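You operate a simulated robot arm through the tools that you are given. There is no shell and no other tool. Be economical: measure what you need, move in short steps, check, and stop when the job is done.

You are at the controls of a simulated robot arm. One attempt, no reset.

TASK
Clamp the block with the purple top in the duster and powder its top.
Fine: use the felt pad and the tin; put the pad back and free the clamp; the two blocks beside it stay. Set down upright: felt pad with blue grip. A coat counts when it lies all over at full strength: go over it till it gets no stronger.

It is judged by the outcome, as a careful person would: the job done as asked, and still so three seconds after it is handed in. It fails if anything else is knocked over, pushed out of place, dropped, spilled or broken.

THE ROBOT
A 6-joint arm with a two-finger parallel gripper, fixed in place. Base frame: the origin is at the foot of the arm, x ahead of it, y to its left, z up; the work surface is at about z = 0.8. Lengths are in m, angles in degrees, forces in N, time in s.
With the tool pointing down near the work surface it reaches from about 0.24 to 0.64 m from the base axis. Its first joint turns from -66.0 to 66.0 degrees. Payload 2.7 kg.
Tool frame: the origin (TCP) lies between the finger pads and is the grasp point; the fingertips stand 0.023 m ahead of it; z points along the fingers, y is the line along which they close. Largest opening 0.094 m; finger width 0.038, thickness 0.01; the body of the gripper, 0.054 by 0.096 m, starts 0.039 m behind the TCP.
Orientation is that of the tool frame in the base frame, as [roll, pitch, yaw] about the fixed x, y, z axes, in that order (R = Rz(yaw) Ry(pitch) Rx(roll)). With the fingers straight down and closing along the base's y, the tool's x points along the base's -x, its y along +y and its z along -z.

THE INTERFACE
- The arm moves only by the tool move_arm. Its argument "deltas" is a list of rows, each a list of 7 numbers: the finger opening in m, from 0 to 0.094, then the shift along the base's x, y, z in units of 30 mm (1.0 is 30 mm), then the turn, a rotation vector about the base's x, y, z in units of 6 degrees (1.0 is 6 degrees). In form: [[grip, x, y, z, wx, wy, wz], ...]. A call has 1 to 12 rows; each row shifts and turns the commanded pose from where the row before left it. A call with a number of a shift or a turn outside -1 to 1 is refused whole. Rows are played at 5 a second. More than 0.05 m and 8.6 degrees between two rows, or a gripper value outside its range, and nothing of the call is played. Where a pose cannot be reached the arm comes as near as it can. A force on the tool above 40 N (or 10 N above the force at the start of the call, whichever is more), or a blocked arm, ends the call early, and 0.2 s more pass. The fingers move at their own pace (about 0.045 m/s each) and stop on an object; they squeeze with about 33 N. The grip force told is the motor's: it shows also when the fingers shut on nothing. Time passes only in rows, and 0.2 s behind the last, so rows that do not move let the fingers close. It gives the time, the measured TCP pose, the force on the tool (base axes), the opening and the grip force at its end, in the units of the frame above (readings bear some noise), with the torque about the TCP (base axes, N m) and any sound that the robot's microphone picked up, and new pictures: "show" is both (left out), scene, wrist or none.
- Cameras (640 x 400 px; columns grow to the right, rows downward): "scene" is fixed at [0.0889, -0.4524, 1.3953]; the picture's right is [0.56, -0.83, 0.00], its down [-0.53, -0.35, -0.77] and it looks along [0.64, 0.43, -0.64] (base axes); focal length 312 px, centre (320, 200). "wrist" rides on the gripper at [0.087, 0.016, -0.075] in the tool frame; the picture's right is [-0.18, 0.98, 0.00], its down [-0.58, -0.11, -0.81] and it looks along [-0.79, -0.15, 0.59] (tool axes); focal length 243 px, centre (320, 200). There is no depth. A picture from a camera that has moved, and an enlarged one, comes with that camera's place and axes in the base frame and with its lens.
- inspect(camera, box): a new picture of the part [left, top, right, bottom] of that camera's present view, enlarged. It takes no simulated time.
- finish_job(): hands the job in; it is judged then, once.

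Work in short steps. Places have to be worked out from the pictures, the camera data and where the tool is seen: move nearer, look again, correct. Check each grasp and each placing, and mend what went wrong. You have 120 turns and 200 pictures in all, those below and enlarged ones among them. Open the gripper and draw the arm clear of the work before you hand the job in, unless the task says otherwise; then end with one line.

The tools are called by a JSON object that holds its "op" and its "data". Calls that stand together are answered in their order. move_arm: Moves the arm, as the interface text tells. Its arguments: {"type":"object","properties":{"deltas":{"type":"array","items":{"type":"array","items":{"type":"number"}}},"show":{"type":"string","enum":["both","scene","wrist","none"]}},"required":["deltas"]} The other tools are called the same way: inspect (camera, box) takes an enlarged picture of a part of a camera's view; finish_job () hands the job in.

At the start:

```text
t: 0.0
ee_pos: [0.4391, -0.2122, 1.1103]
tcp_rot: [-180.0, 0.1, -180.0]
wrist_force: [0.7, 0.1, 0.1]
ft_torque: [0.01, -0.01, 0.01]
grip_width: 0.0939
grip_force: 0.1
```

scene: 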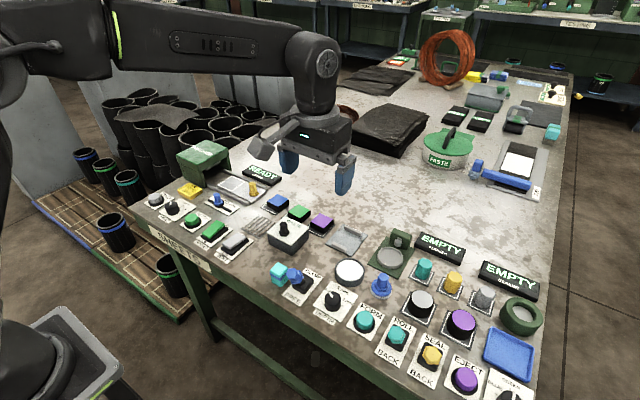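
wrist: 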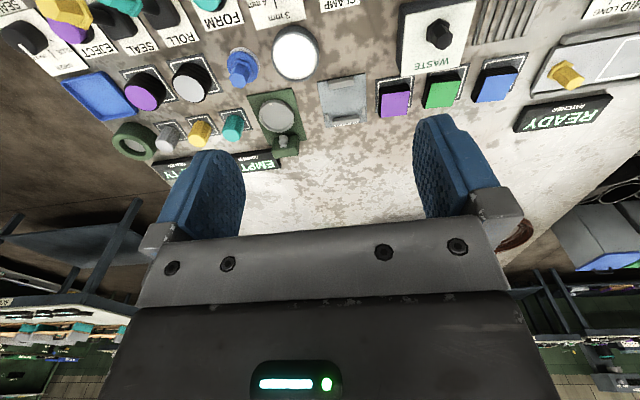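

I'll look closely at the workspace first to identify the duster, clamp controls, felt pad and tin.

{"op": "inspect", "data": {"camera": "scene", "box": [240, 180, 400, 280]}}

{"op": "inspect", "data": {"camera": "scene", "box": [260, 240, 420, 340]}}

{"op": "inspect", "data": {"camera": "scene", "box": [380, 230, 560, 400]}}

{"op": "inspect", "data": {"camera": "scene", "box": [140, 140, 300, 260]}}

{"op": "inspect", "data": {"camera": "wrist", "box": [200, 0, 540, 180]}}

```text
4.00 times, centred on (320, 230) of scene
camera zoom: at [0.0889, -0.4524, 1.3953], right [0.56, -0.83, 0.0], down [-0.53, -0.35, -0.77], along [0.64, 0.43, -0.64], focal length 1246 px, centre (320, 80)
```

zoom: 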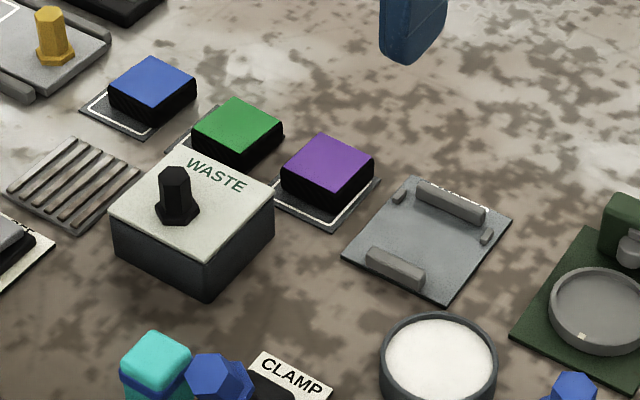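

```text
4.00 times, centred on (340, 290) of scene
camera zoom: at [0.0889, -0.4524, 1.3953], right [0.56, -0.83, 0.0], down [-0.53, -0.35, -0.77], along [0.64, 0.43, -0.64], focal length 1246 px, centre (240, -160)
```

zoom: 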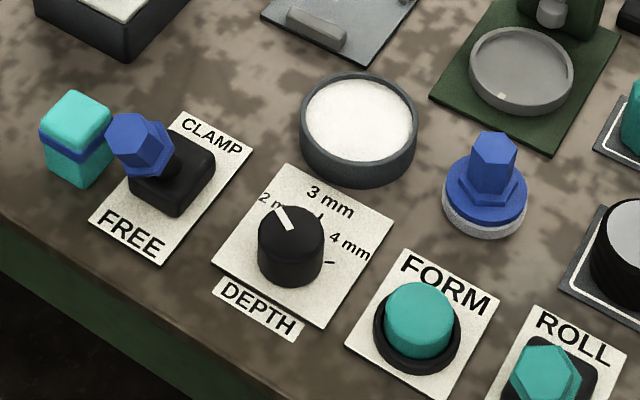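

```text
2.35 times, centred on (470, 315) of scene
camera zoom: at [0.0889, -0.4524, 1.3953], right [0.56, -0.83, 0.0], down [-0.53, -0.35, -0.77], along [0.64, 0.43, -0.64], focal length 733 px, centre (-33, -71)
```

zoom: 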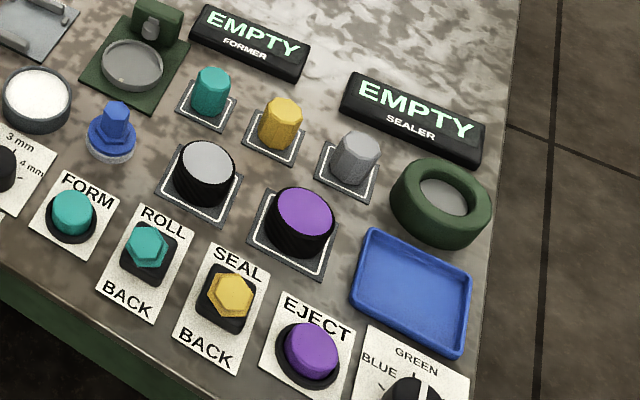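

```text
3.33 times, centred on (220, 200) of scene
camera zoom: at [0.0889, -0.4524, 1.3953], right [0.56, -0.83, 0.0], down [-0.53, -0.35, -0.77], along [0.64, 0.43, -0.64], focal length 1038 px, centre (653, 200)
```

zoom: 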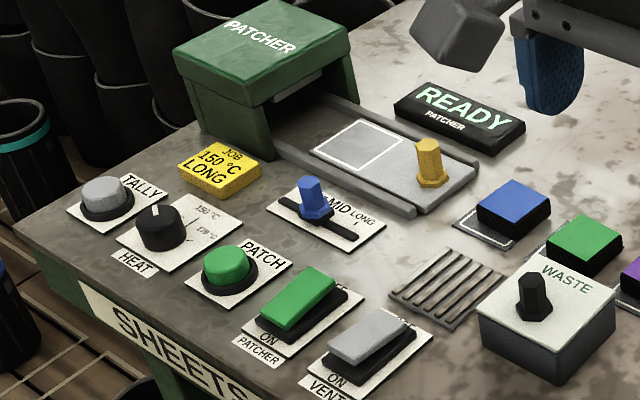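

```text
1.88 times, centred on (370, 90) of wrist
camera zoom: at [0.3527, -0.1954, 1.1845], right [0.18, 0.98, 0.0], down [0.58, -0.11, 0.81], along [0.79, -0.15, -0.59], focal length 457 px, centre (226, 407)
```

zoom: 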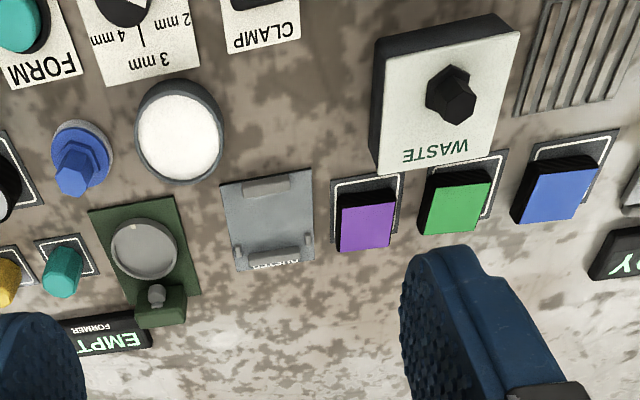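

The purple block sits near (0.587, -0.122), the duster near (0.586, -0.20) with jaws along x, and the lever near (0.39, -0.187), tilted to FREE. The tin is near (0.499, -0.258) and the pad near (0.498, -0.339). I'll move above the purple block and look again.

{"op": "move_arm", "data": {"deltas": [[0.06, 0.7, 0.5, -0.8, 0, 0, 0], [0.06, 0.7, 0.5, -0.8, 0, 0, 0], [0.06, 0.7, 0.5, -0.8, 0, 0, 0], [0.06, 0.7, 0.5, -0.8, 0, 0, 0], [0.06, 0.7, 0.5, -0.8, 0, 0, 0], [0.06, 0.7, 0.5, -0.8, 0, 0, 0], [0.06, 0, 0, 0, 0, 0, 0]]}}

```text
t: 1.6
ee_pos: [0.5657, -0.1196, 0.9671]
tcp_rot: [180.0, 0.1, -180.0]
wrist_force: [1.1, 1.0, -0.2]
ft_torque: [-0.02, 0.07, 0.01]
grip_width: 0.06
grip_force: 0.1
camera wrist: at [0.4801, -0.1041, 1.0403], right [0.18, 0.98, 0.0], down [0.58, -0.11, 0.81], along [0.79, -0.15, -0.59], focal length 243 px, centre (320, 200)
```

scene: 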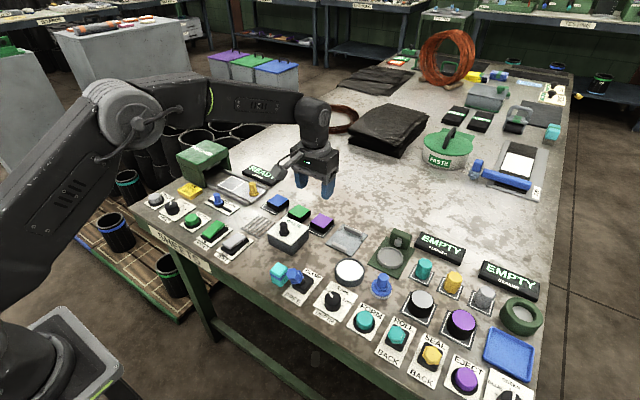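
wrist: 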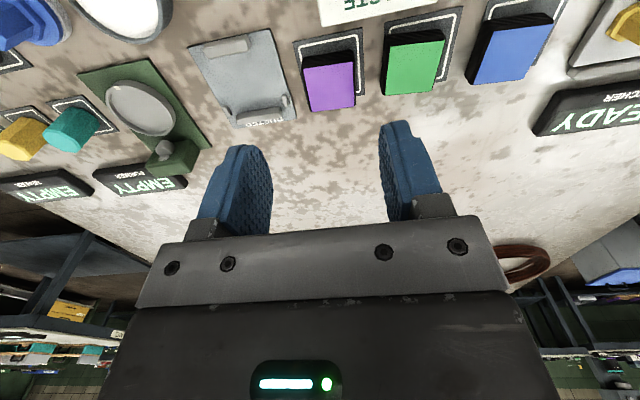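

I'll zoom in on the blocks and the duster from this closer view.

{"op": "inspect", "data": {"camera": "wrist", "box": [180, 0, 480, 160]}}

{"op": "inspect", "data": {"camera": "scene", "box": [280, 190, 380, 260]}}

```text
2.13 times, centred on (330, 80) of wrist
camera zoom: at [0.4801, -0.1041, 1.0403], right [0.18, 0.98, 0.0], down [0.58, -0.11, 0.81], along [0.79, -0.15, -0.59], focal length 518 px, centre (299, 456)
```

zoom: 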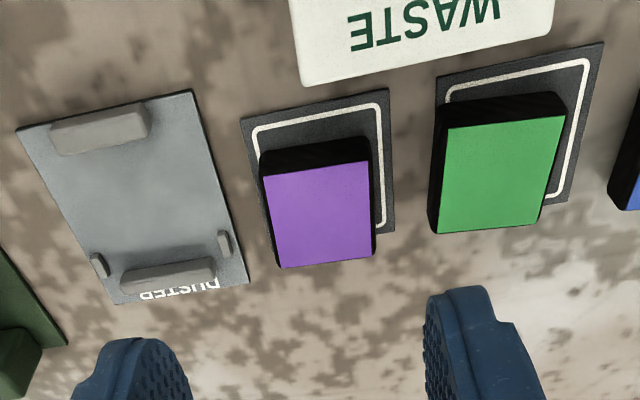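

```text
5.71 times, centred on (330, 225) of scene
camera zoom: at [0.089, -0.4523, 1.3953], right [0.56, -0.83, 0.0], down [-0.53, -0.35, -0.77], along [0.64, 0.43, -0.64], focal length 1780 px, centre (263, 57)
```

zoom: 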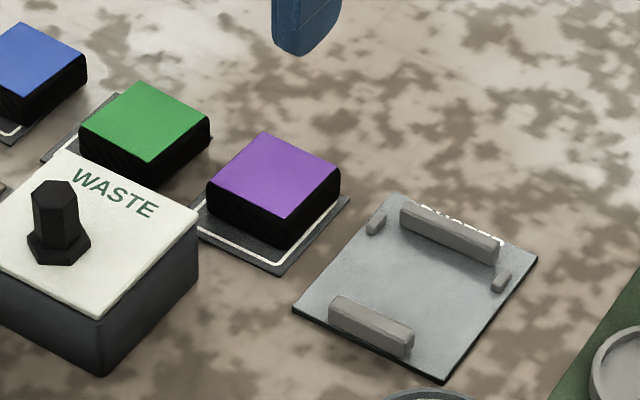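

The block centre refines to (0.599, -0.117) with its top at about z 0.823, and the duster centre to (0.594, -0.199). I'll go above the block and check alignment before descending.

{"op": "move_arm", "data": {"deltas": [[0.06, 0.55, 0.07, -0.5, 0, 0, 0], [0.06, 0.56, 0.06, -0.5, 0, 0, 0], [0.06, 0, 0, -0.6, 0, 0, 0], [0.06, 0, 0, -0.6, 0, 0, 0], [0.06, 0, 0, 0, 0, 0, 0]]}}

{"op": "inspect", "data": {"camera": "scene", "box": [270, 160, 390, 250]}}

```text
t: 2.8
ee_pos: [0.5975, -0.1177, 0.9003]
tcp_rot: [-180.0, 0.1, -180.0]
wrist_force: [0.5, -0.2, 0.5]
ft_torque: [0.02, -0.01, -0.02]
grip_width: 0.0598
grip_force: 0.1
camera wrist: at [0.5121, -0.1006, 0.9754], right [0.18, 0.98, 0.0], down [0.58, -0.11, 0.81], along [0.79, -0.15, -0.59], focal length 243 px, centre (320, 200)
```

scene: 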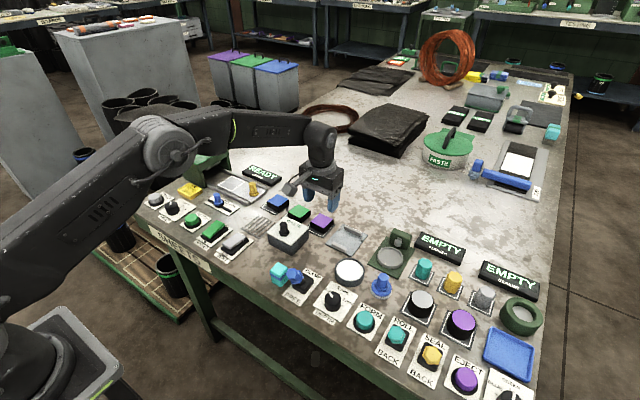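
wrist: 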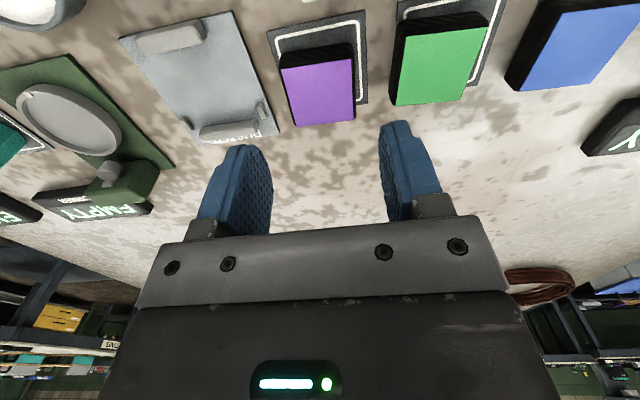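

```text
4.44 times, centred on (330, 205) of scene
camera zoom: at [0.0889, -0.4524, 1.3953], right [0.56, -0.83, 0.0], down [-0.53, -0.35, -0.77], along [0.64, 0.43, -0.64], focal length 1384 px, centre (276, 178)
```

zoom: 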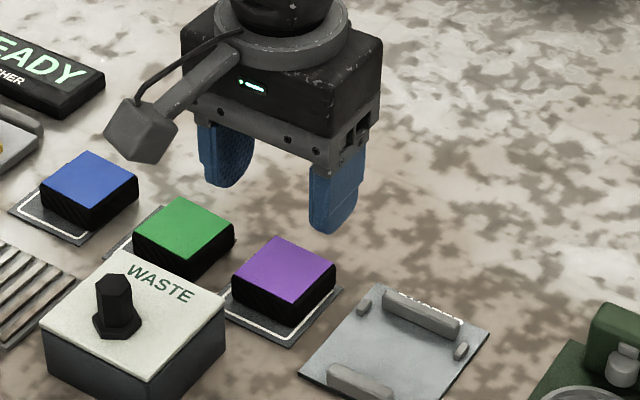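

The measurement from here confirms the block centre at (0.5995, -0.117). I'll descend straight to TCP z 0.835, so the fingertips come about 11 mm below the top, and stop before closing.

{"op": "move_arm", "data": {"deltas": [[0.06, 0, 0, -0.6, 0, 0, 0], [0.06, 0, 0, -0.6, 0, 0, 0], [0.06, 0, 0.02, -0.5, 0, 0, 0], [0.06, 0, 0, -0.47, 0, 0, 0], [0.06, 0, 0, 0, 0, 0, 0]]}}

{"op": "inspect", "data": {"camera": "scene", "box": [270, 170, 390, 250]}}

```text
t: 4.0
ee_pos: [0.5966, -0.1175, 0.8354]
tcp_rot: [-180.0, 0.1, 179.9]
wrist_force: [-0.6, 0.1, 0.1]
ft_torque: [0.04, -0.02, -0.02]
grip_width: 0.0601
grip_force: 0.1
camera wrist: at [0.511, -0.1006, 0.9098], right [0.18, 0.98, 0.0], down [0.58, -0.11, 0.81], along [0.79, -0.15, -0.59], focal length 243 px, centre (320, 200)
```

scene: 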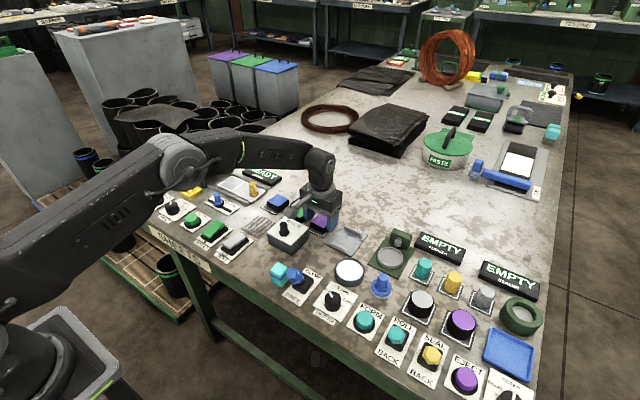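
wrist: 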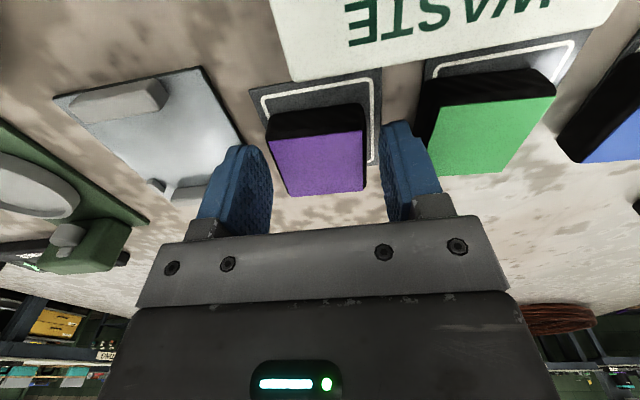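

```text
5.00 times, centred on (330, 210) of scene
camera zoom: at [0.0889, -0.4524, 1.3953], right [0.56, -0.83, 0.0], down [-0.53, -0.35, -0.77], along [0.64, 0.43, -0.64], focal length 1558 px, centre (270, 150)
```

zoom: 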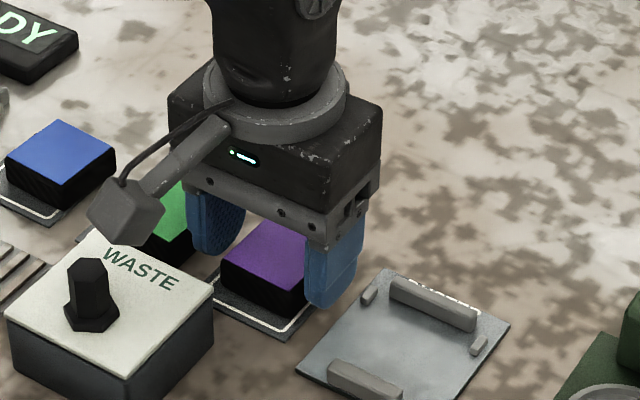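

The fingers straddle the purple block and the green one has clearance. I'll close on it, check the width, then lift 30 mm.

{"op": "move_arm", "data": {"deltas": [[0.03, 0, 0, 0, 0, 0, 0], [0.03, 0, 0, 0, 0, 0, 0], [0.03, 0, 0, 0, 0, 0, 0], [0.03, 0, 0, 0.2, 0, 0, 0], [0.03, 0, 0, 0.4, 0, 0, 0], [0.03, 0, 0, 0.4, 0, 0, 0], [0.03, 0, 0, 0, 0, 0, 0]]}}

{"op": "inspect", "data": {"camera": "scene", "box": [270, 170, 390, 250]}}

```text
t: 5.6
ee_pos: [0.5964, -0.118, 0.8667]
tcp_rot: [-180.0, 0.1, 180.0]
wrist_force: [0.2, -0.4, 0.3]
ft_torque: [0.01, 0.03, -0.02]
grip_width: 0.0472
grip_force: 33.3
camera wrist: at [0.5109, -0.1018, 0.9393], right [0.18, 0.98, 0.0], down [0.58, -0.11, 0.81], along [0.79, -0.15, -0.59], focal length 243 px, centre (320, 200)
```

scene: 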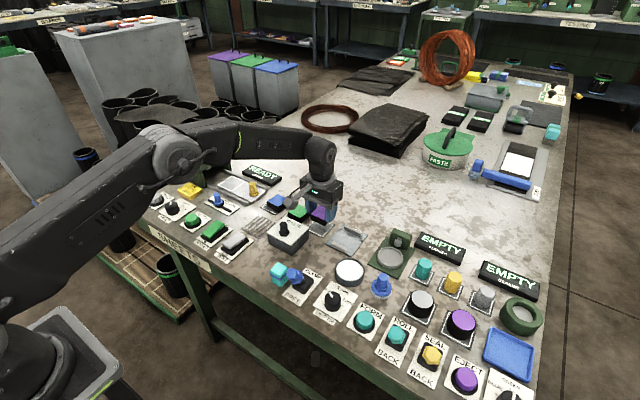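
wrist: 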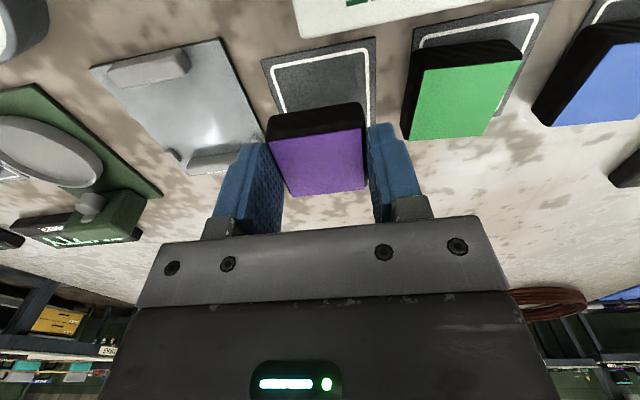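

```text
5.00 times, centred on (330, 210) of scene
camera zoom: at [0.0889, -0.4524, 1.3953], right [0.56, -0.83, 0.0], down [-0.53, -0.35, -0.77], along [0.64, 0.43, -0.64], focal length 1558 px, centre (270, 150)
```

zoom: 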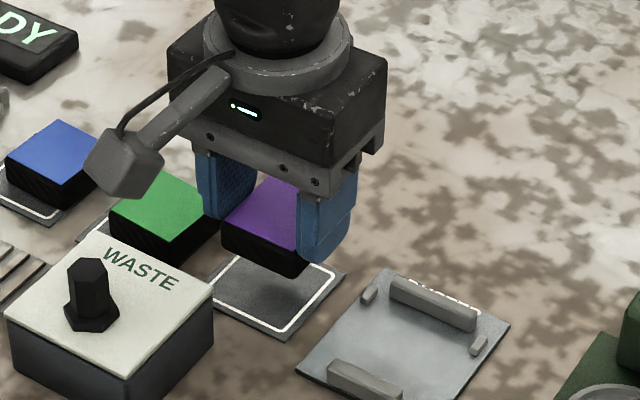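

The block is held (width 0.047). I'll raise it slightly and shift to above the duster, then inspect.

{"op": "move_arm", "data": {"deltas": [[0.03, -0.1, -0.7, 0.4, 0, 0, 0], [0.03, -0.08, -0.7, 0, 0, 0, 0], [0.03, 0, -0.7, 0, 0, 0, 0], [0.03, 0, -0.6, 0, 0, 0, 0], [0.03, 0, 0, 0, 0, 0, 0]], "show": "none"}}

{"op": "inspect", "data": {"camera": "wrist", "box": [180, 0, 480, 220]}}

{"op": "inspect", "data": {"camera": "scene", "box": [290, 170, 410, 260]}}

```text
t: 6.8
ee_pos: [0.5921, -0.2003, 0.8778]
tcp_rot: [180.0, 0.1, -180.0]
wrist_force: [-0.2, 0.2, -0.6]
ft_torque: [-0.01, 0.0, -0.04]
grip_width: 0.0471
grip_force: 33.2
```

```text
1.82 times, centred on (330, 110) of wrist
camera zoom: at [0.5058, -0.1821, 0.9515], right [0.18, 0.98, 0.0], down [0.58, -0.11, 0.81], along [0.79, -0.15, -0.59], focal length 441 px, centre (302, 364)
```

zoom: 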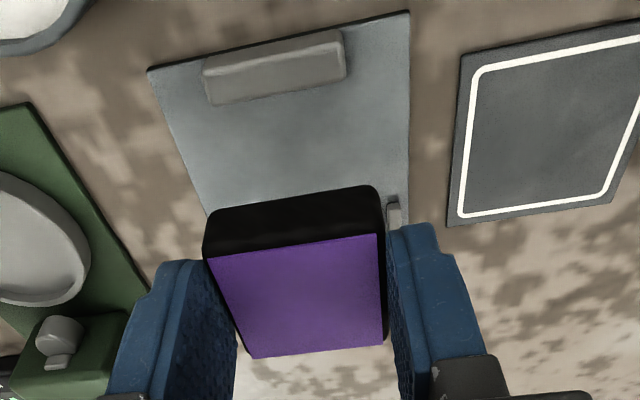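

```text
4.44 times, centred on (350, 215) of scene
camera zoom: at [0.0889, -0.4524, 1.3953], right [0.56, -0.83, 0.0], down [-0.53, -0.35, -0.77], along [0.64, 0.43, -0.64], focal length 1384 px, centre (187, 133)
```

zoom: 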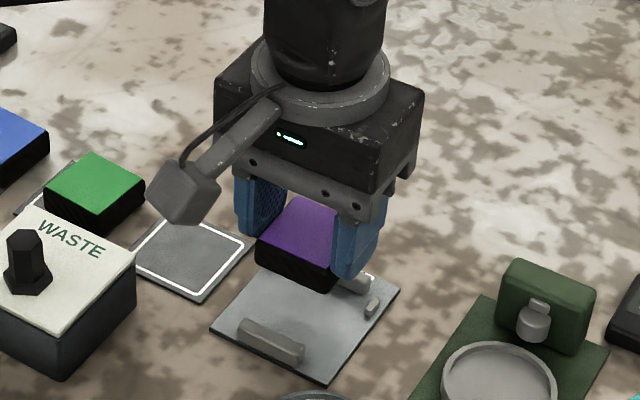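

The duster is centred on y ≈ -0.199 with jaw faces at x ≈ 0.5635 and 0.6215. I'll nudge x by -2 mm and lower to just above seating while watching the force.

{"op": "move_arm", "data": {"deltas": [[0.03, -0.06, 0.03, -0.4, 0, 0, 0], [0.03, 0, 0, -0.4, 0, 0, 0], [0.03, 0, 0, -0.3, 0, 0, 0], [0.03, 0, 0, -0.2, 0, 0, 0], [0.03, 0, 0, -0.07, 0, 0, 0], [0.03, 0, 0, 0, 0, 0, 0]], "show": "none"}}

{"op": "inspect", "data": {"camera": "wrist", "box": [180, 0, 480, 220]}}

{"op": "inspect", "data": {"camera": "scene", "box": [290, 170, 410, 260]}}

```text
t: 8.2
ee_pos: [0.5909, -0.198, 0.8387]
tcp_rot: [180.0, 0.0, 180.0]
wrist_force: [-9.1, 5.0, 15.6]
ft_torque: [0.2, 0.38, 0.03]
grip_width: 0.0471
grip_force: 33.1
```

```text
1.82 times, centred on (330, 110) of wrist
camera zoom: at [0.5053, -0.1802, 0.9118], right [0.18, 0.98, 0.0], down [0.58, -0.11, 0.81], along [0.79, -0.15, -0.59], focal length 441 px, centre (302, 364)
```

zoom: 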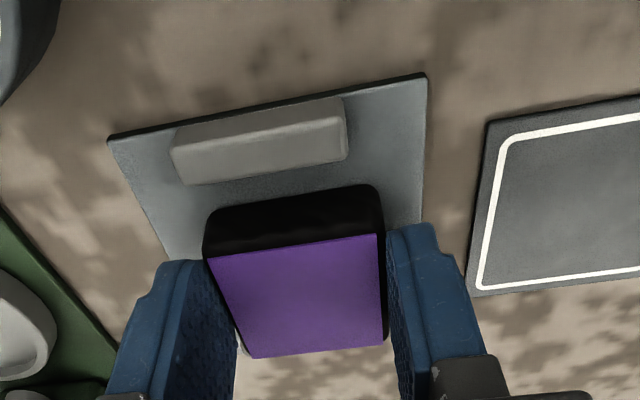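

```text
4.44 times, centred on (350, 215) of scene
camera zoom: at [0.0884, -0.4522, 1.3954], right [0.56, -0.83, 0.0], down [-0.53, -0.35, -0.77], along [0.64, 0.43, -0.64], focal length 1384 px, centre (187, 133)
```

zoom: 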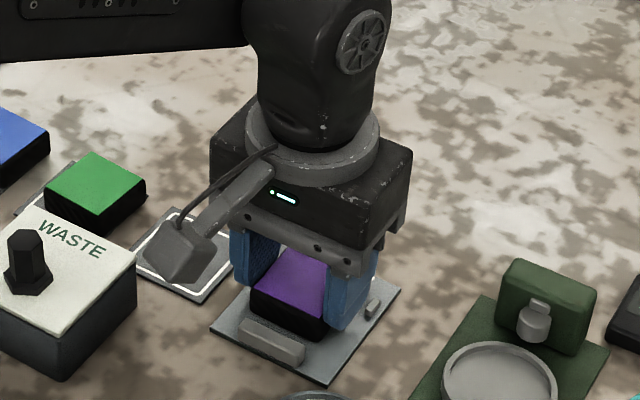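

Contact was reached: about 15 N upward, centred under the block, so it rests on the duster plate. I'll ease up 2 mm, open slightly, and lift away.

{"op": "move_arm", "data": {"deltas": [[0.03, 0, 0, 0.08, 0, 0, 0], [0.062, 0, 0, 0.02, 0, 0, 0], [0.062, 0, 0, 0, 0, 0, 0], [0.062, 0, 0, 0.3, 0, 0, 0], [0.062, 0, 0, 0.8, 0, 0, 0], [0.062, 0, 0, 0.8, 0, 0, 0], [0.062, 0, 0, 0, 0, 0, 0]], "show": "none"}}

{"op": "inspect", "data": {"camera": "wrist", "box": [180, 0, 480, 180]}}

{"op": "inspect", "data": {"camera": "scene", "box": [290, 200, 390, 265]}}

```text
t: 9.8
ee_pos: [0.5918, -0.1964, 0.8972]
tcp_rot: [-180.0, 0.1, -180.0]
wrist_force: [-0.3, 0.3, 0.7]
ft_torque: [-0.01, 0.02, -0.01]
grip_width: 0.0621
grip_force: 0.1
```

```text
2.13 times, centred on (330, 90) of wrist
camera zoom: at [0.5063, -0.1799, 0.9705], right [0.18, 0.98, 0.0], down [0.58, -0.11, 0.81], along [0.79, -0.15, -0.59], focal length 518 px, centre (299, 435)
```

zoom: 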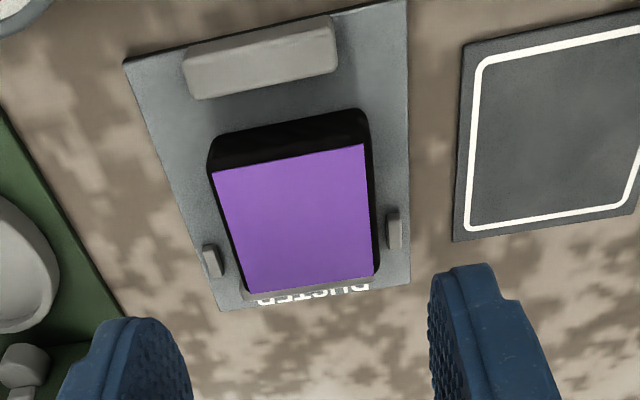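

```text
6.15 times, centred on (340, 232) of scene
camera zoom: at [0.0889, -0.4524, 1.3953], right [0.56, -0.83, 0.0], down [-0.53, -0.35, -0.77], along [0.64, 0.43, -0.64], focal length 1917 px, centre (197, 0)
```

zoom: 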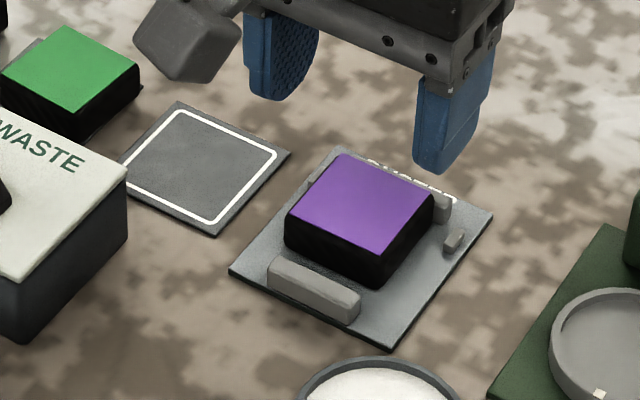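

The block sits flat and centred in the duster at about (0.593, -0.196). Next is the lever: I'll raise, retreat to behind it with fingers closed, and look.

{"op": "move_arm", "data": {"deltas": [[0.062, 0, 0, 1, 0, 0, 0], [0.0, -0.9, 0, 1, 0, 0, 0], [0, -0.95, 0, 0, 0, 0, 0], [0, -0.95, 0, 0, 0, 0, 0], [0, -0.95, 0, 0, 0, 0, 0], [0, -0.95, 0, 0, 0, 0, 0], [0, -0.95, 0, 0, 0, 0, 0], [0, -0.95, 0, 0, 0, 0, 0], [0, -0.95, 0, 0, 0, 0, 0], [0, -0.9, 0.3, 0, 0, 0, 0], [0, 0, 0, 0, 0, 0, 0]]}}

{"op": "inspect", "data": {"camera": "wrist", "box": [200, 0, 480, 180]}}

{"op": "inspect", "data": {"camera": "scene", "box": [260, 240, 420, 340]}}

```text
t: 12.2
ee_pos: [0.3365, -0.1889, 0.9584]
tcp_rot: [-179.8, 0.1, -180.0]
wrist_force: [0.2, 0.6, 0.8]
ft_torque: [0.0, -0.01, -0.01]
grip_width: 0.0
grip_force: 32.6
camera wrist: at [0.2505, -0.1729, 1.0315], right [0.18, 0.98, 0.0], down [0.58, -0.11, 0.81], along [0.79, -0.15, -0.59], focal length 243 px, centre (320, 200)
```

scene: 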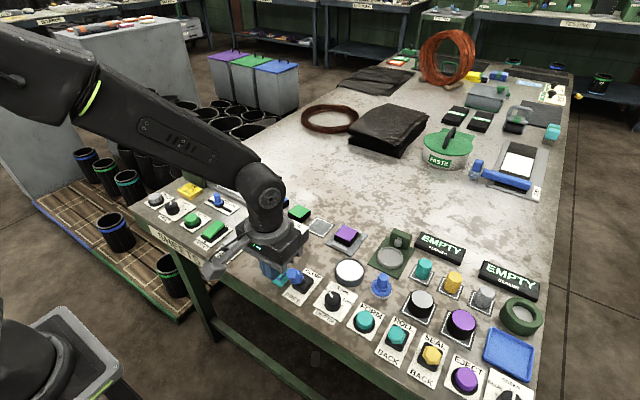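
wrist: 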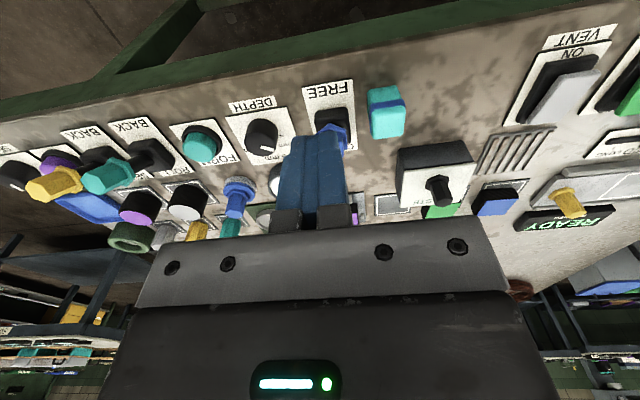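

```text
2.22 times, centred on (340, 90) of wrist
camera zoom: at [0.2505, -0.1729, 1.0315], right [0.18, 0.98, 0.0], down [0.58, -0.11, 0.81], along [0.79, -0.15, -0.59], focal length 539 px, centre (276, 444)
```

zoom: 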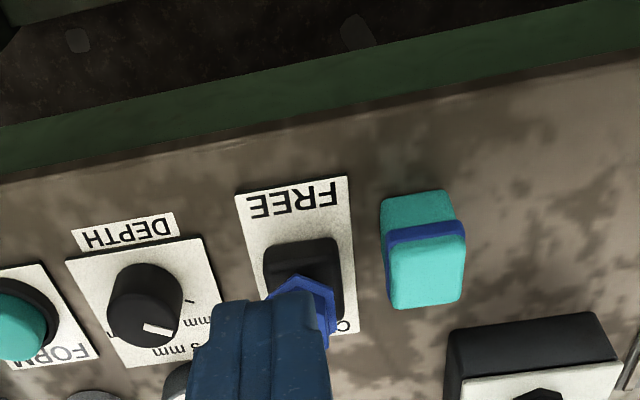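

```text
4.00 times, centred on (340, 290) of scene
camera zoom: at [0.0889, -0.4524, 1.3953], right [0.56, -0.83, 0.0], down [-0.53, -0.35, -0.77], along [0.64, 0.43, -0.64], focal length 1246 px, centre (240, -160)
```

zoom: 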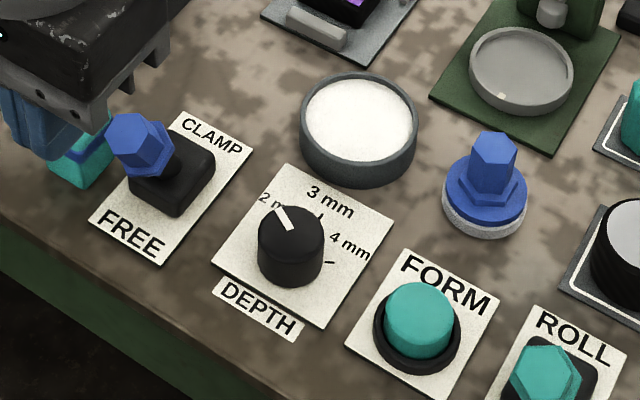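

The lever base is at about (0.41, -0.189), with the knob tilted toward the arm around x = 0.385, z = 0.86. I'll descend behind it with closed fingers, then push forward in +x.

{"op": "move_arm", "data": {"deltas": [[0, 0, 0, -0.8, 0, 0, 0], [0, 0, 0, -0.8, 0, 0, 0], [0, 0, 0, -0.8, 0, 0, 0], [0, 0, 0, -0.6, 0, 0, 0], [0, 0.3, 0.03, 0, 0, 0, 0], [0, 0, 0, 0, 0, 0, 0]], "show": "none"}}

{"op": "inspect", "data": {"camera": "scene", "box": [230, 220, 350, 310]}}

```text
t: 13.6
ee_pos: [0.3468, -0.1875, 0.8648]
tcp_rot: [179.9, 0.1, 180.0]
wrist_force: [0.0, 0.2, -0.2]
ft_torque: [0.0, 0.0, -0.02]
grip_width: 0.0
grip_force: 32.5
```

```text
4.44 times, centred on (290, 265) of scene
camera zoom: at [0.0889, -0.4524, 1.3953], right [0.56, -0.83, 0.0], down [-0.53, -0.35, -0.77], along [0.64, 0.43, -0.64], focal length 1384 px, centre (453, -89)
```

zoom: 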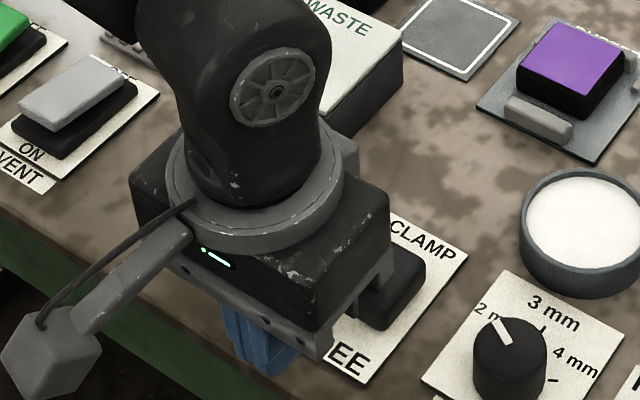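

The fingers are behind the lever with no contact yet. I'll push forward about 55 mm in small steps.

{"op": "move_arm", "data": {"deltas": [[0, 0.3, 0, 0, 0, 0, 0], [0, 0.3, 0, 0, 0, 0, 0], [0, 0.3, 0, 0, 0, 0, 0], [0, 0.3, 0, 0, 0, 0, 0], [0, 0.3, 0, 0, 0, 0, 0], [0, 0.3, 0, 0, 0, 0, 0], [0, 0, 0, 0, 0, 0, 0]]}}

```text
t: 15.2
ee_pos: [0.4024, -0.1863, 0.8676]
tcp_rot: [180.0, -0.1, 180.0]
wrist_force: [-2.6, -0.8, 1.7]
ft_torque: [0.03, 0.07, -0.04]
grip_width: 0.0
grip_force: 32.5
camera wrist: at [0.316, -0.1701, 0.9408], right [0.18, 0.98, 0.0], down [0.58, -0.11, 0.81], along [0.79, -0.15, -0.59], focal length 243 px, centre (320, 200)
```

scene: 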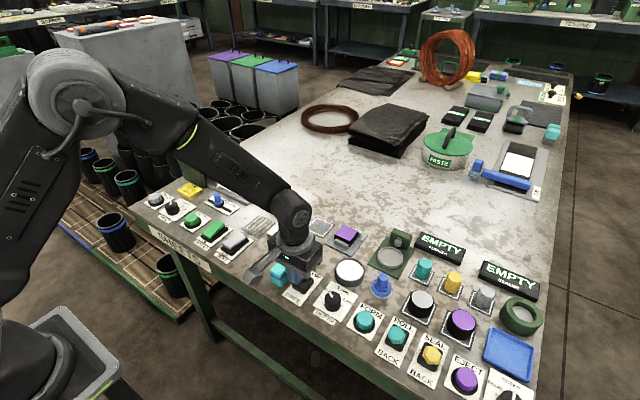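
wrist: 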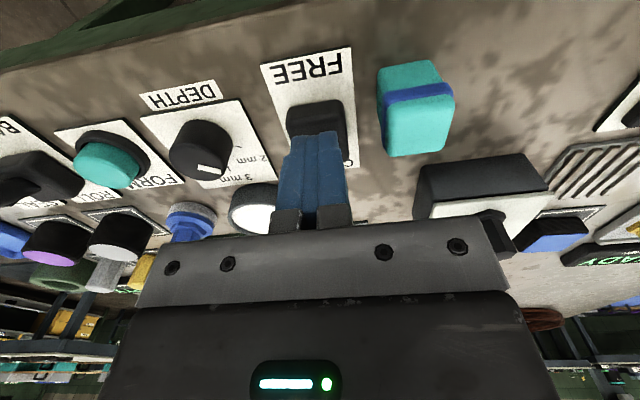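

The lever is being pushed with light contact (2.6 N). I'll continue 20 mm further.

{"op": "move_arm", "data": {"deltas": [[0, 0.25, 0, 0, 0, 0, 0], [0, 0.25, 0, 0, 0, 0, 0], [0, 0.2, 0, 0, 0, 0, 0], [0, 0, 0, 0, 0, 0, 0]], "show": "none"}}

{"op": "inspect", "data": {"camera": "scene", "box": [290, 200, 390, 265]}}

```text
t: 15.6
ee_pos: [0.4025, -0.1878, 0.8674]
tcp_rot: [179.7, -1.1, -180.0]
wrist_force: [-8.6, 1.5, 7.8]
ft_torque: [0.01, 0.06, 0.0]
grip_width: 0.0
grip_force: 33.2
stopped in row 2: the force on the tool passed its limit at 48 N (the readings are from after the stop); the commanded pose is now the measured one
```

```text
6.15 times, centred on (340, 232) of scene
camera zoom: at [0.0886, -0.4523, 1.3954], right [0.56, -0.83, 0.0], down [-0.53, -0.35, -0.77], along [0.64, 0.43, -0.64], focal length 1917 px, centre (197, 0)
```

zoom: 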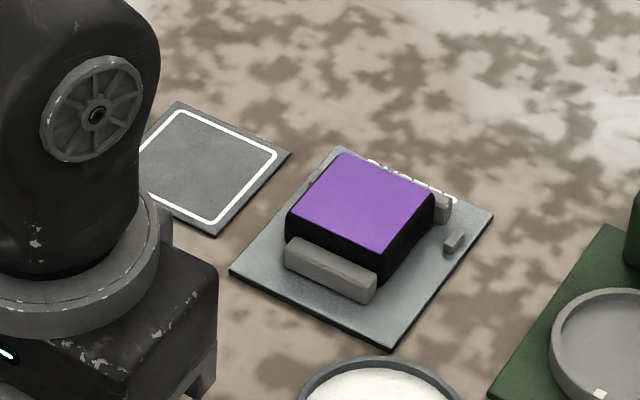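

The lever hit its end stop, and the near jaw has closed onto the block. I'll back off, raise, and check both the lever and the jaw.

{"op": "move_arm", "data": {"deltas": [[0, -0.3, 0, 0, 0, 0, 0], [0, -0.7, 0, 0, 0, 0.17, 0], [0.05, -0.3, 0, 0.9, 0, 0, 0], [0.05, 0, 0, 1, 0, 0, 0], [0.05, 0, 0, 1, 0, 0, 0], [0.05, 0, -0.5, 0.5, 0, 0, 0], [0.05, 0, 0, 0, 0, 0, 0]], "show": "wrist"}}

{"op": "inspect", "data": {"camera": "scene", "box": [260, 210, 420, 310]}}

```text
t: 17.2
ee_pos: [0.3637, -0.2024, 0.968]
tcp_rot: [179.7, -1.9, 180.0]
wrist_force: [0.5, -0.1, 0.6]
ft_torque: [-0.02, 0.02, 0.01]
grip_width: 0.0499
grip_force: 0.0
camera wrist: at [0.2813, -0.185, 1.0455], right [0.18, 0.98, 0.0], down [0.61, -0.11, 0.79], along [0.77, -0.15, -0.62], focal length 243 px, centre (320, 200)
```

wrist: 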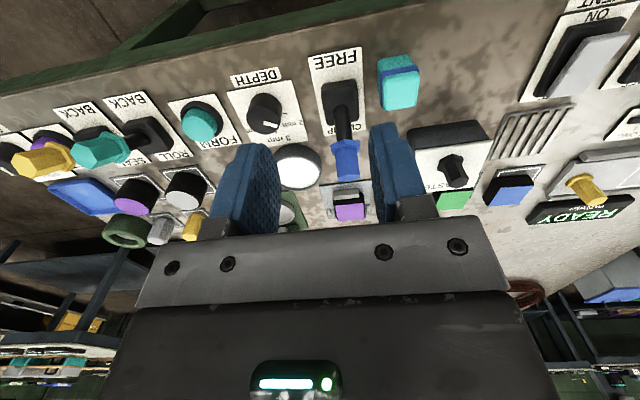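

```text
4.00 times, centred on (340, 260) of scene
camera zoom: at [0.0889, -0.4524, 1.3953], right [0.56, -0.83, 0.0], down [-0.53, -0.35, -0.77], along [0.64, 0.43, -0.64], focal length 1246 px, centre (240, -40)
```

zoom: 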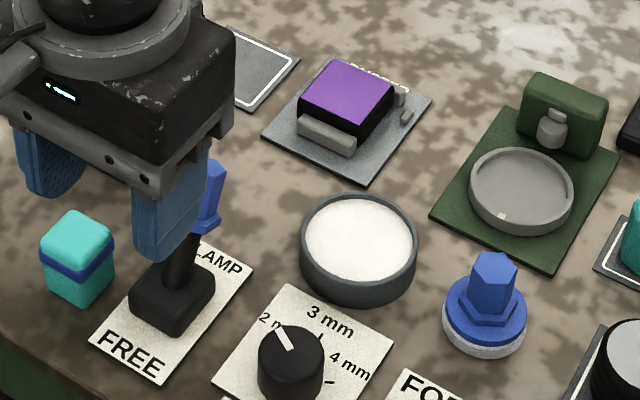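

The lever is at CLAMP and the block is clamped. Next I'll correct the small tilt and move toward the felt pad at about (0.498, -0.339) for a closer look.

{"op": "move_arm", "data": {"deltas": [[0.05, 0, -0.9, 0, -0.05, -0.32, 0], [0.05, 0.5, -0.9, 0, 0, 0, 0], [0.05, 0.8, -0.9, 0, 0, 0, 0], [0.05, 0.8, -0.9, 0, 0, 0, 0], [0.05, 0.8, -0.9, 0, 0, 0, 0], [0.05, 0.5, 0, 0, 0, 0, 0], [0.05, 0, 0, 0, 0, 0, 0]], "show": "none"}}

{"op": "inspect", "data": {"camera": "wrist", "box": [180, 0, 500, 200]}}

{"op": "inspect", "data": {"camera": "scene", "box": [320, 220, 460, 320]}}

```text
t: 18.8
ee_pos: [0.4654, -0.3378, 0.9669]
tcp_rot: [-179.9, -0.1, -180.0]
wrist_force: [0.5, 0.4, 0.2]
ft_torque: [-0.01, 0.0, 0.0]
grip_width: 0.05
grip_force: 0.0
```

```text
2.00 times, centred on (340, 100) of wrist
camera zoom: at [0.3805, -0.3211, 1.0422], right [0.18, 0.98, 0.0], down [0.58, -0.11, 0.81], along [0.79, -0.15, -0.59], focal length 485 px, centre (280, 400)
```

zoom: 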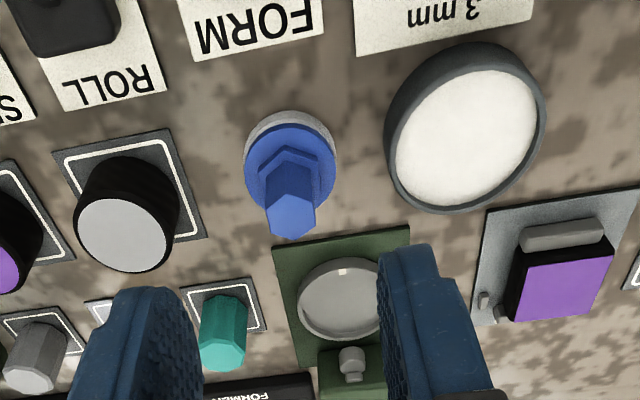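

```text
4.00 times, centred on (390, 270) of scene
camera zoom: at [0.0889, -0.4524, 1.3953], right [0.56, -0.83, 0.0], down [-0.53, -0.35, -0.77], along [0.64, 0.43, -0.64], focal length 1246 px, centre (40, -80)
```

zoom: 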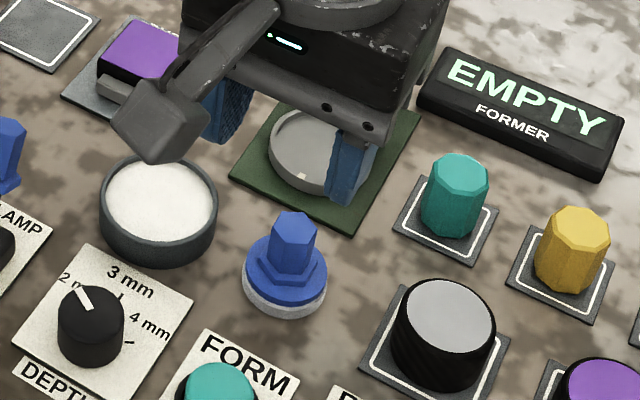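

The pad is centred near (0.500, -0.339) with its grip top at about z 0.858; the tin is near (0.4915, -0.261). I'll move over the pad and descend to just above the grip.

{"op": "move_arm", "data": {"deltas": [[0.05, 0.6, -0.04, -0.4, 0, 0, 0], [0.05, 0.55, 0, -0.6, 0, 0, 0], [0.05, 0, 0, -0.8, 0, 0, 0], [0.05, 0, 0, -0.6, 0, 0, 0], [0.05, 0, 0, 0, 0, 0, 0]], "show": "wrist"}}

{"op": "inspect", "data": {"camera": "scene", "box": [320, 220, 460, 320]}}

```text
t: 20.0
ee_pos: [0.502, -0.3379, 0.8944]
tcp_rot: [179.9, 0.0, 180.0]
wrist_force: [0.7, -0.6, 0.8]
ft_torque: [0.0, -0.03, 0.02]
grip_width: 0.0498
grip_force: 0.1
camera wrist: at [0.4165, -0.3209, 0.9694], right [0.18, 0.98, 0.0], down [0.58, -0.11, 0.81], along [0.79, -0.15, -0.59], focal length 243 px, centre (320, 200)
```

wrist: 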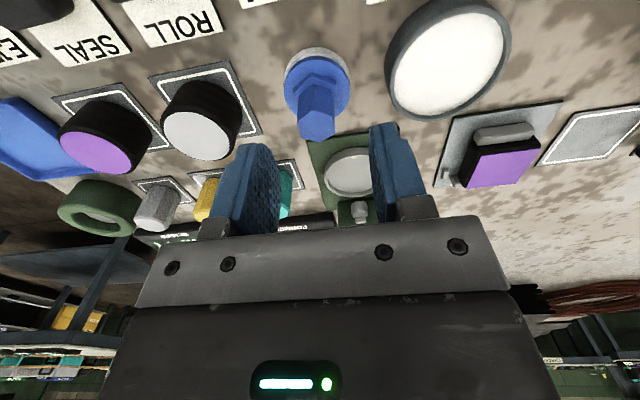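

```text
4.00 times, centred on (390, 270) of scene
camera zoom: at [0.0889, -0.4524, 1.3953], right [0.56, -0.83, 0.0], down [-0.53, -0.35, -0.77], along [0.64, 0.43, -0.64], focal length 1246 px, centre (40, -80)
```

zoom: 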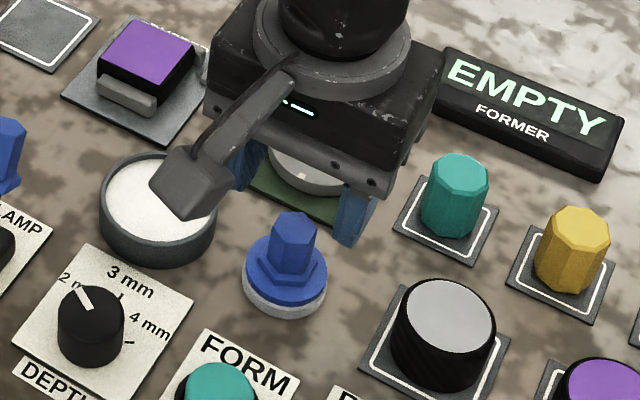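

The grip top checks out at (0.499, -0.339), so the alignment is good. I'll descend to TCP z 0.851 and close on the blue grip, noting the pose.

{"op": "move_arm", "data": {"deltas": [[0.05, -0.07, -0.03, -0.4, 0, 0, 0], [0.05, 0, 0, -0.5, 0, 0, 0], [0.05, 0, 0, -0.4, 0, 0, 0], [0.05, 0, 0, -0.12, 0, 0, 0], [0.05, 0, 0, 0, 0, 0, 0], [0.005, 0, 0, 0, 0, 0, 0], [0.005, 0, 0, 0, 0, 0, 0], [0.005, 0, 0, 0, 0, 0, 0]], "show": "wrist"}}

{"op": "inspect", "data": {"camera": "scene", "box": [320, 220, 460, 320]}}

```text
t: 21.8
ee_pos: [0.4995, -0.3395, 0.8538]
tcp_rot: [179.9, 0.0, 179.9]
wrist_force: [0.3, 1.1, 0.2]
ft_torque: [0.01, 0.02, 0.02]
grip_width: 0.0226
grip_force: 33.1
camera wrist: at [0.4133, -0.3226, 0.9278], right [0.18, 0.98, 0.0], down [0.58, -0.11, 0.81], along [0.79, -0.15, -0.59], focal length 243 px, centre (320, 200)
```

wrist: 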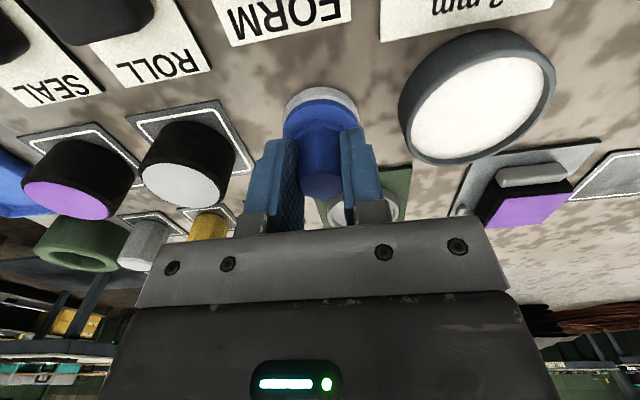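

```text
4.00 times, centred on (390, 270) of scene
camera zoom: at [0.0889, -0.4524, 1.3953], right [0.56, -0.83, 0.0], down [-0.53, -0.35, -0.77], along [0.64, 0.43, -0.64], focal length 1246 px, centre (40, -80)
```

zoom: 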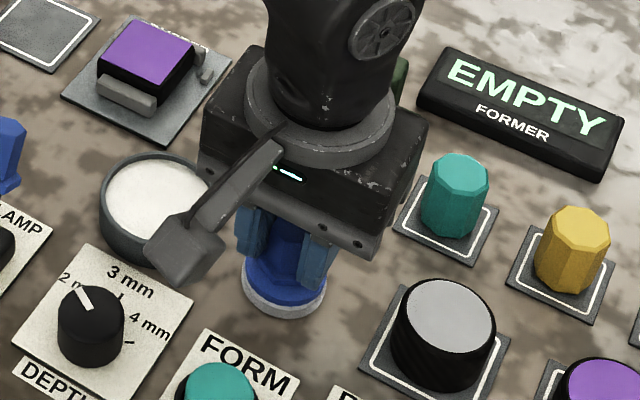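

The pad is gripped at width 0.0226, home pose (0.4995, -0.3395, about 0.8525). I'll lift it and move over the tin at (0.4915, -0.261).

{"op": "move_arm", "data": {"deltas": [[0.005, 0, 0, 0.5, 0, 0, 0], [0.005, 0, 0, 0.9, 0, 0, 0], [0.005, 0, 0.6, 0.3, 0, 0, 0], [0.005, 0, 0.9, 0, 0, 0, 0], [0.005, -0.27, 0.9, 0, 0, 0, 0], [0.005, 0, 0.22, 0, 0, 0, 0], [0.005, 0, 0, 0, 0, 0, 0]], "show": "wrist"}}

{"op": "inspect", "data": {"camera": "scene", "box": [300, 210, 420, 300]}}

{"op": "inspect", "data": {"camera": "wrist", "box": [220, 40, 420, 180]}}

```text
t: 23.4
ee_pos: [0.4893, -0.2612, 0.9054]
tcp_rot: [180.0, 0.0, 179.9]
wrist_force: [0.4, -0.1, 0.1]
ft_torque: [-0.02, -0.03, 0.0]
grip_width: 0.0227
grip_force: 33.1
camera wrist: at [0.404, -0.2443, 0.9796], right [0.19, 0.98, 0.0], down [0.58, -0.11, 0.81], along [0.79, -0.15, -0.59], focal length 243 px, centre (320, 200)
```

wrist: 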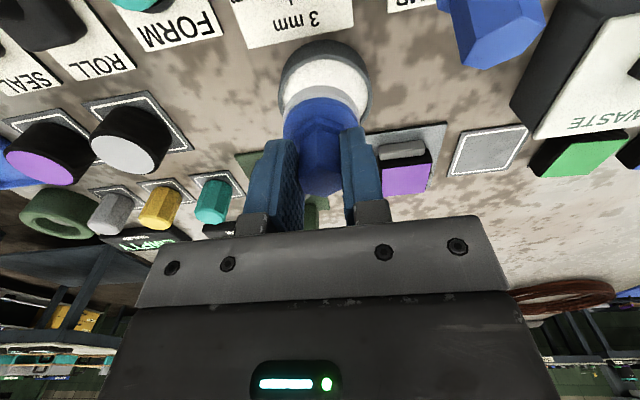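

```text
4.44 times, centred on (360, 255) of scene
camera zoom: at [0.0889, -0.4524, 1.3953], right [0.56, -0.83, 0.0], down [-0.53, -0.35, -0.77], along [0.64, 0.43, -0.64], focal length 1384 px, centre (142, -44)
```

zoom: 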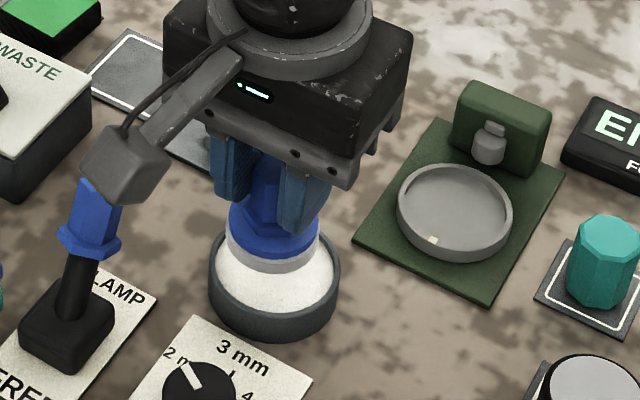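

```text
2.86 times, centred on (320, 110) of wrist
camera zoom: at [0.404, -0.2443, 0.9796], right [0.19, 0.98, 0.0], down [0.58, -0.11, 0.81], along [0.79, -0.15, -0.59], focal length 693 px, centre (320, 457)
```

zoom: 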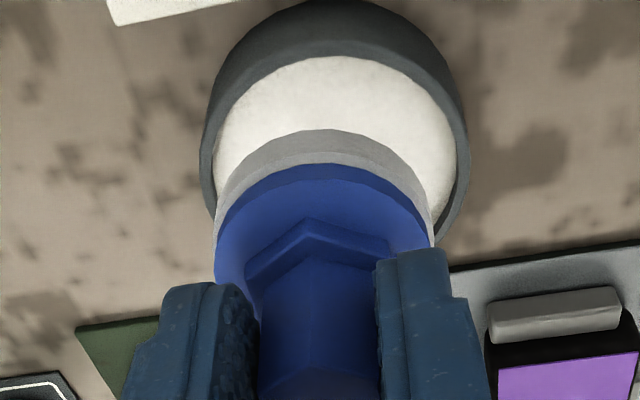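

The pad's y matches the tin, but the tin centre looks to be nearer x ≈ 0.498. I'll shift forward 8 mm and lower to just above the rim to check.

{"op": "move_arm", "data": {"deltas": [[0.005, 0.28, 0.03, -0.3, 0, 0, 0], [0.005, 0, 0, -0.37, 0, 0, 0], [0.005, 0, 0, 0, 0, 0, 0]], "show": "none"}}

{"op": "inspect", "data": {"camera": "scene", "box": [310, 230, 390, 290]}}

{"op": "inspect", "data": {"camera": "wrist", "box": [220, 40, 420, 180]}}

```text
t: 24.2
ee_pos: [0.4986, -0.2599, 0.883]
tcp_rot: [-179.9, 0.0, -180.0]
wrist_force: [-0.2, -0.2, -1.0]
ft_torque: [-0.02, 0.03, 0.01]
grip_width: 0.0224
grip_force: 33.0
```

```text
6.67 times, centred on (350, 260) of scene
camera zoom: at [0.0889, -0.4524, 1.3953], right [0.56, -0.83, 0.0], down [-0.53, -0.35, -0.77], along [0.64, 0.43, -0.64], focal length 2077 px, centre (120, -200)
```

zoom: 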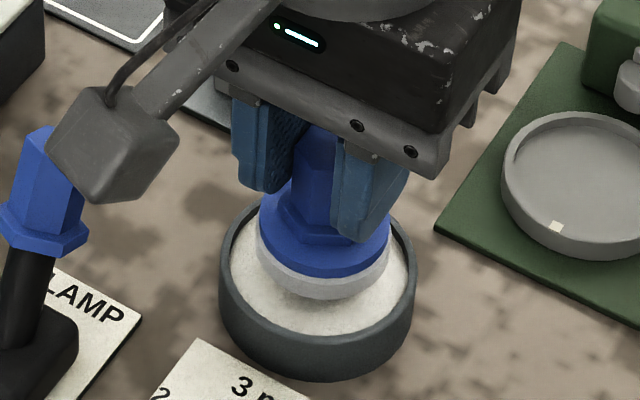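

```text
2.86 times, centred on (320, 110) of wrist
camera zoom: at [0.4131, -0.2435, 0.9583], right [0.18, 0.98, 0.0], down [0.58, -0.11, 0.81], along [0.79, -0.15, -0.59], focal length 693 px, centre (320, 457)
```

zoom: 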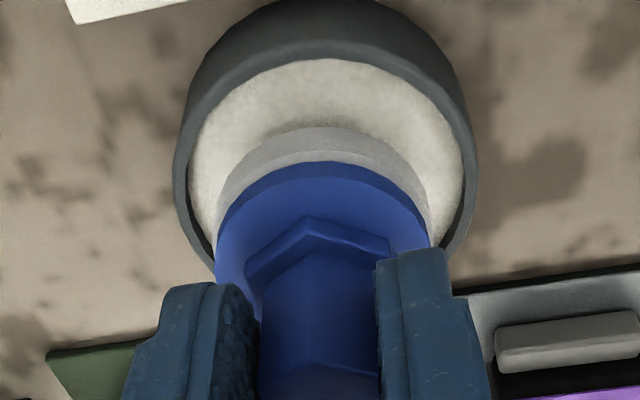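

The pad is concentric with the tin within a couple of mm and there is about 7 mm of clearance. I'll lower it in small steps until the felt touches the powder.

{"op": "move_arm", "data": {"deltas": [[0.005, 0, 0, -0.25, 0, 0, 0], [0.005, 0, 0, -0.15, 0, 0, 0], [0.005, 0, 0, -0.1, 0, 0, 0], [0.005, 0, 0, 0, 0, 0, 0]], "show": "none"}}

{"op": "inspect", "data": {"camera": "scene", "box": [310, 230, 390, 290]}}

```text
t: 25.2
ee_pos: [0.4986, -0.2604, 0.8725]
tcp_rot: [-179.8, 0.4, -180.0]
wrist_force: [-2.5, -0.4, 24.0]
ft_torque: [0.33, 0.01, 0.05]
grip_width: 0.0225
grip_force: 33.5
```

```text
6.67 times, centred on (350, 260) of scene
camera zoom: at [0.0885, -0.4522, 1.3954], right [0.56, -0.83, 0.0], down [-0.53, -0.35, -0.77], along [0.64, 0.43, -0.64], focal length 2077 px, centre (120, -200)
```

zoom: 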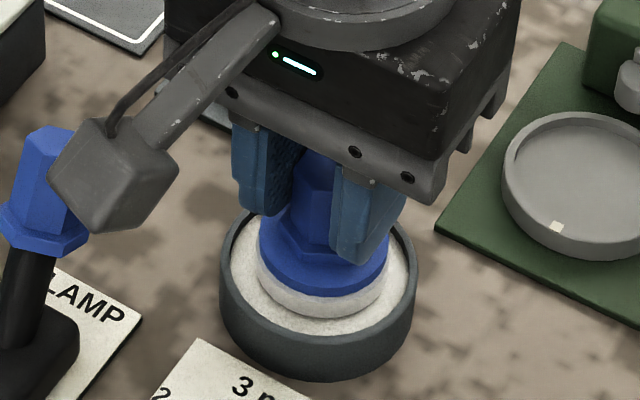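

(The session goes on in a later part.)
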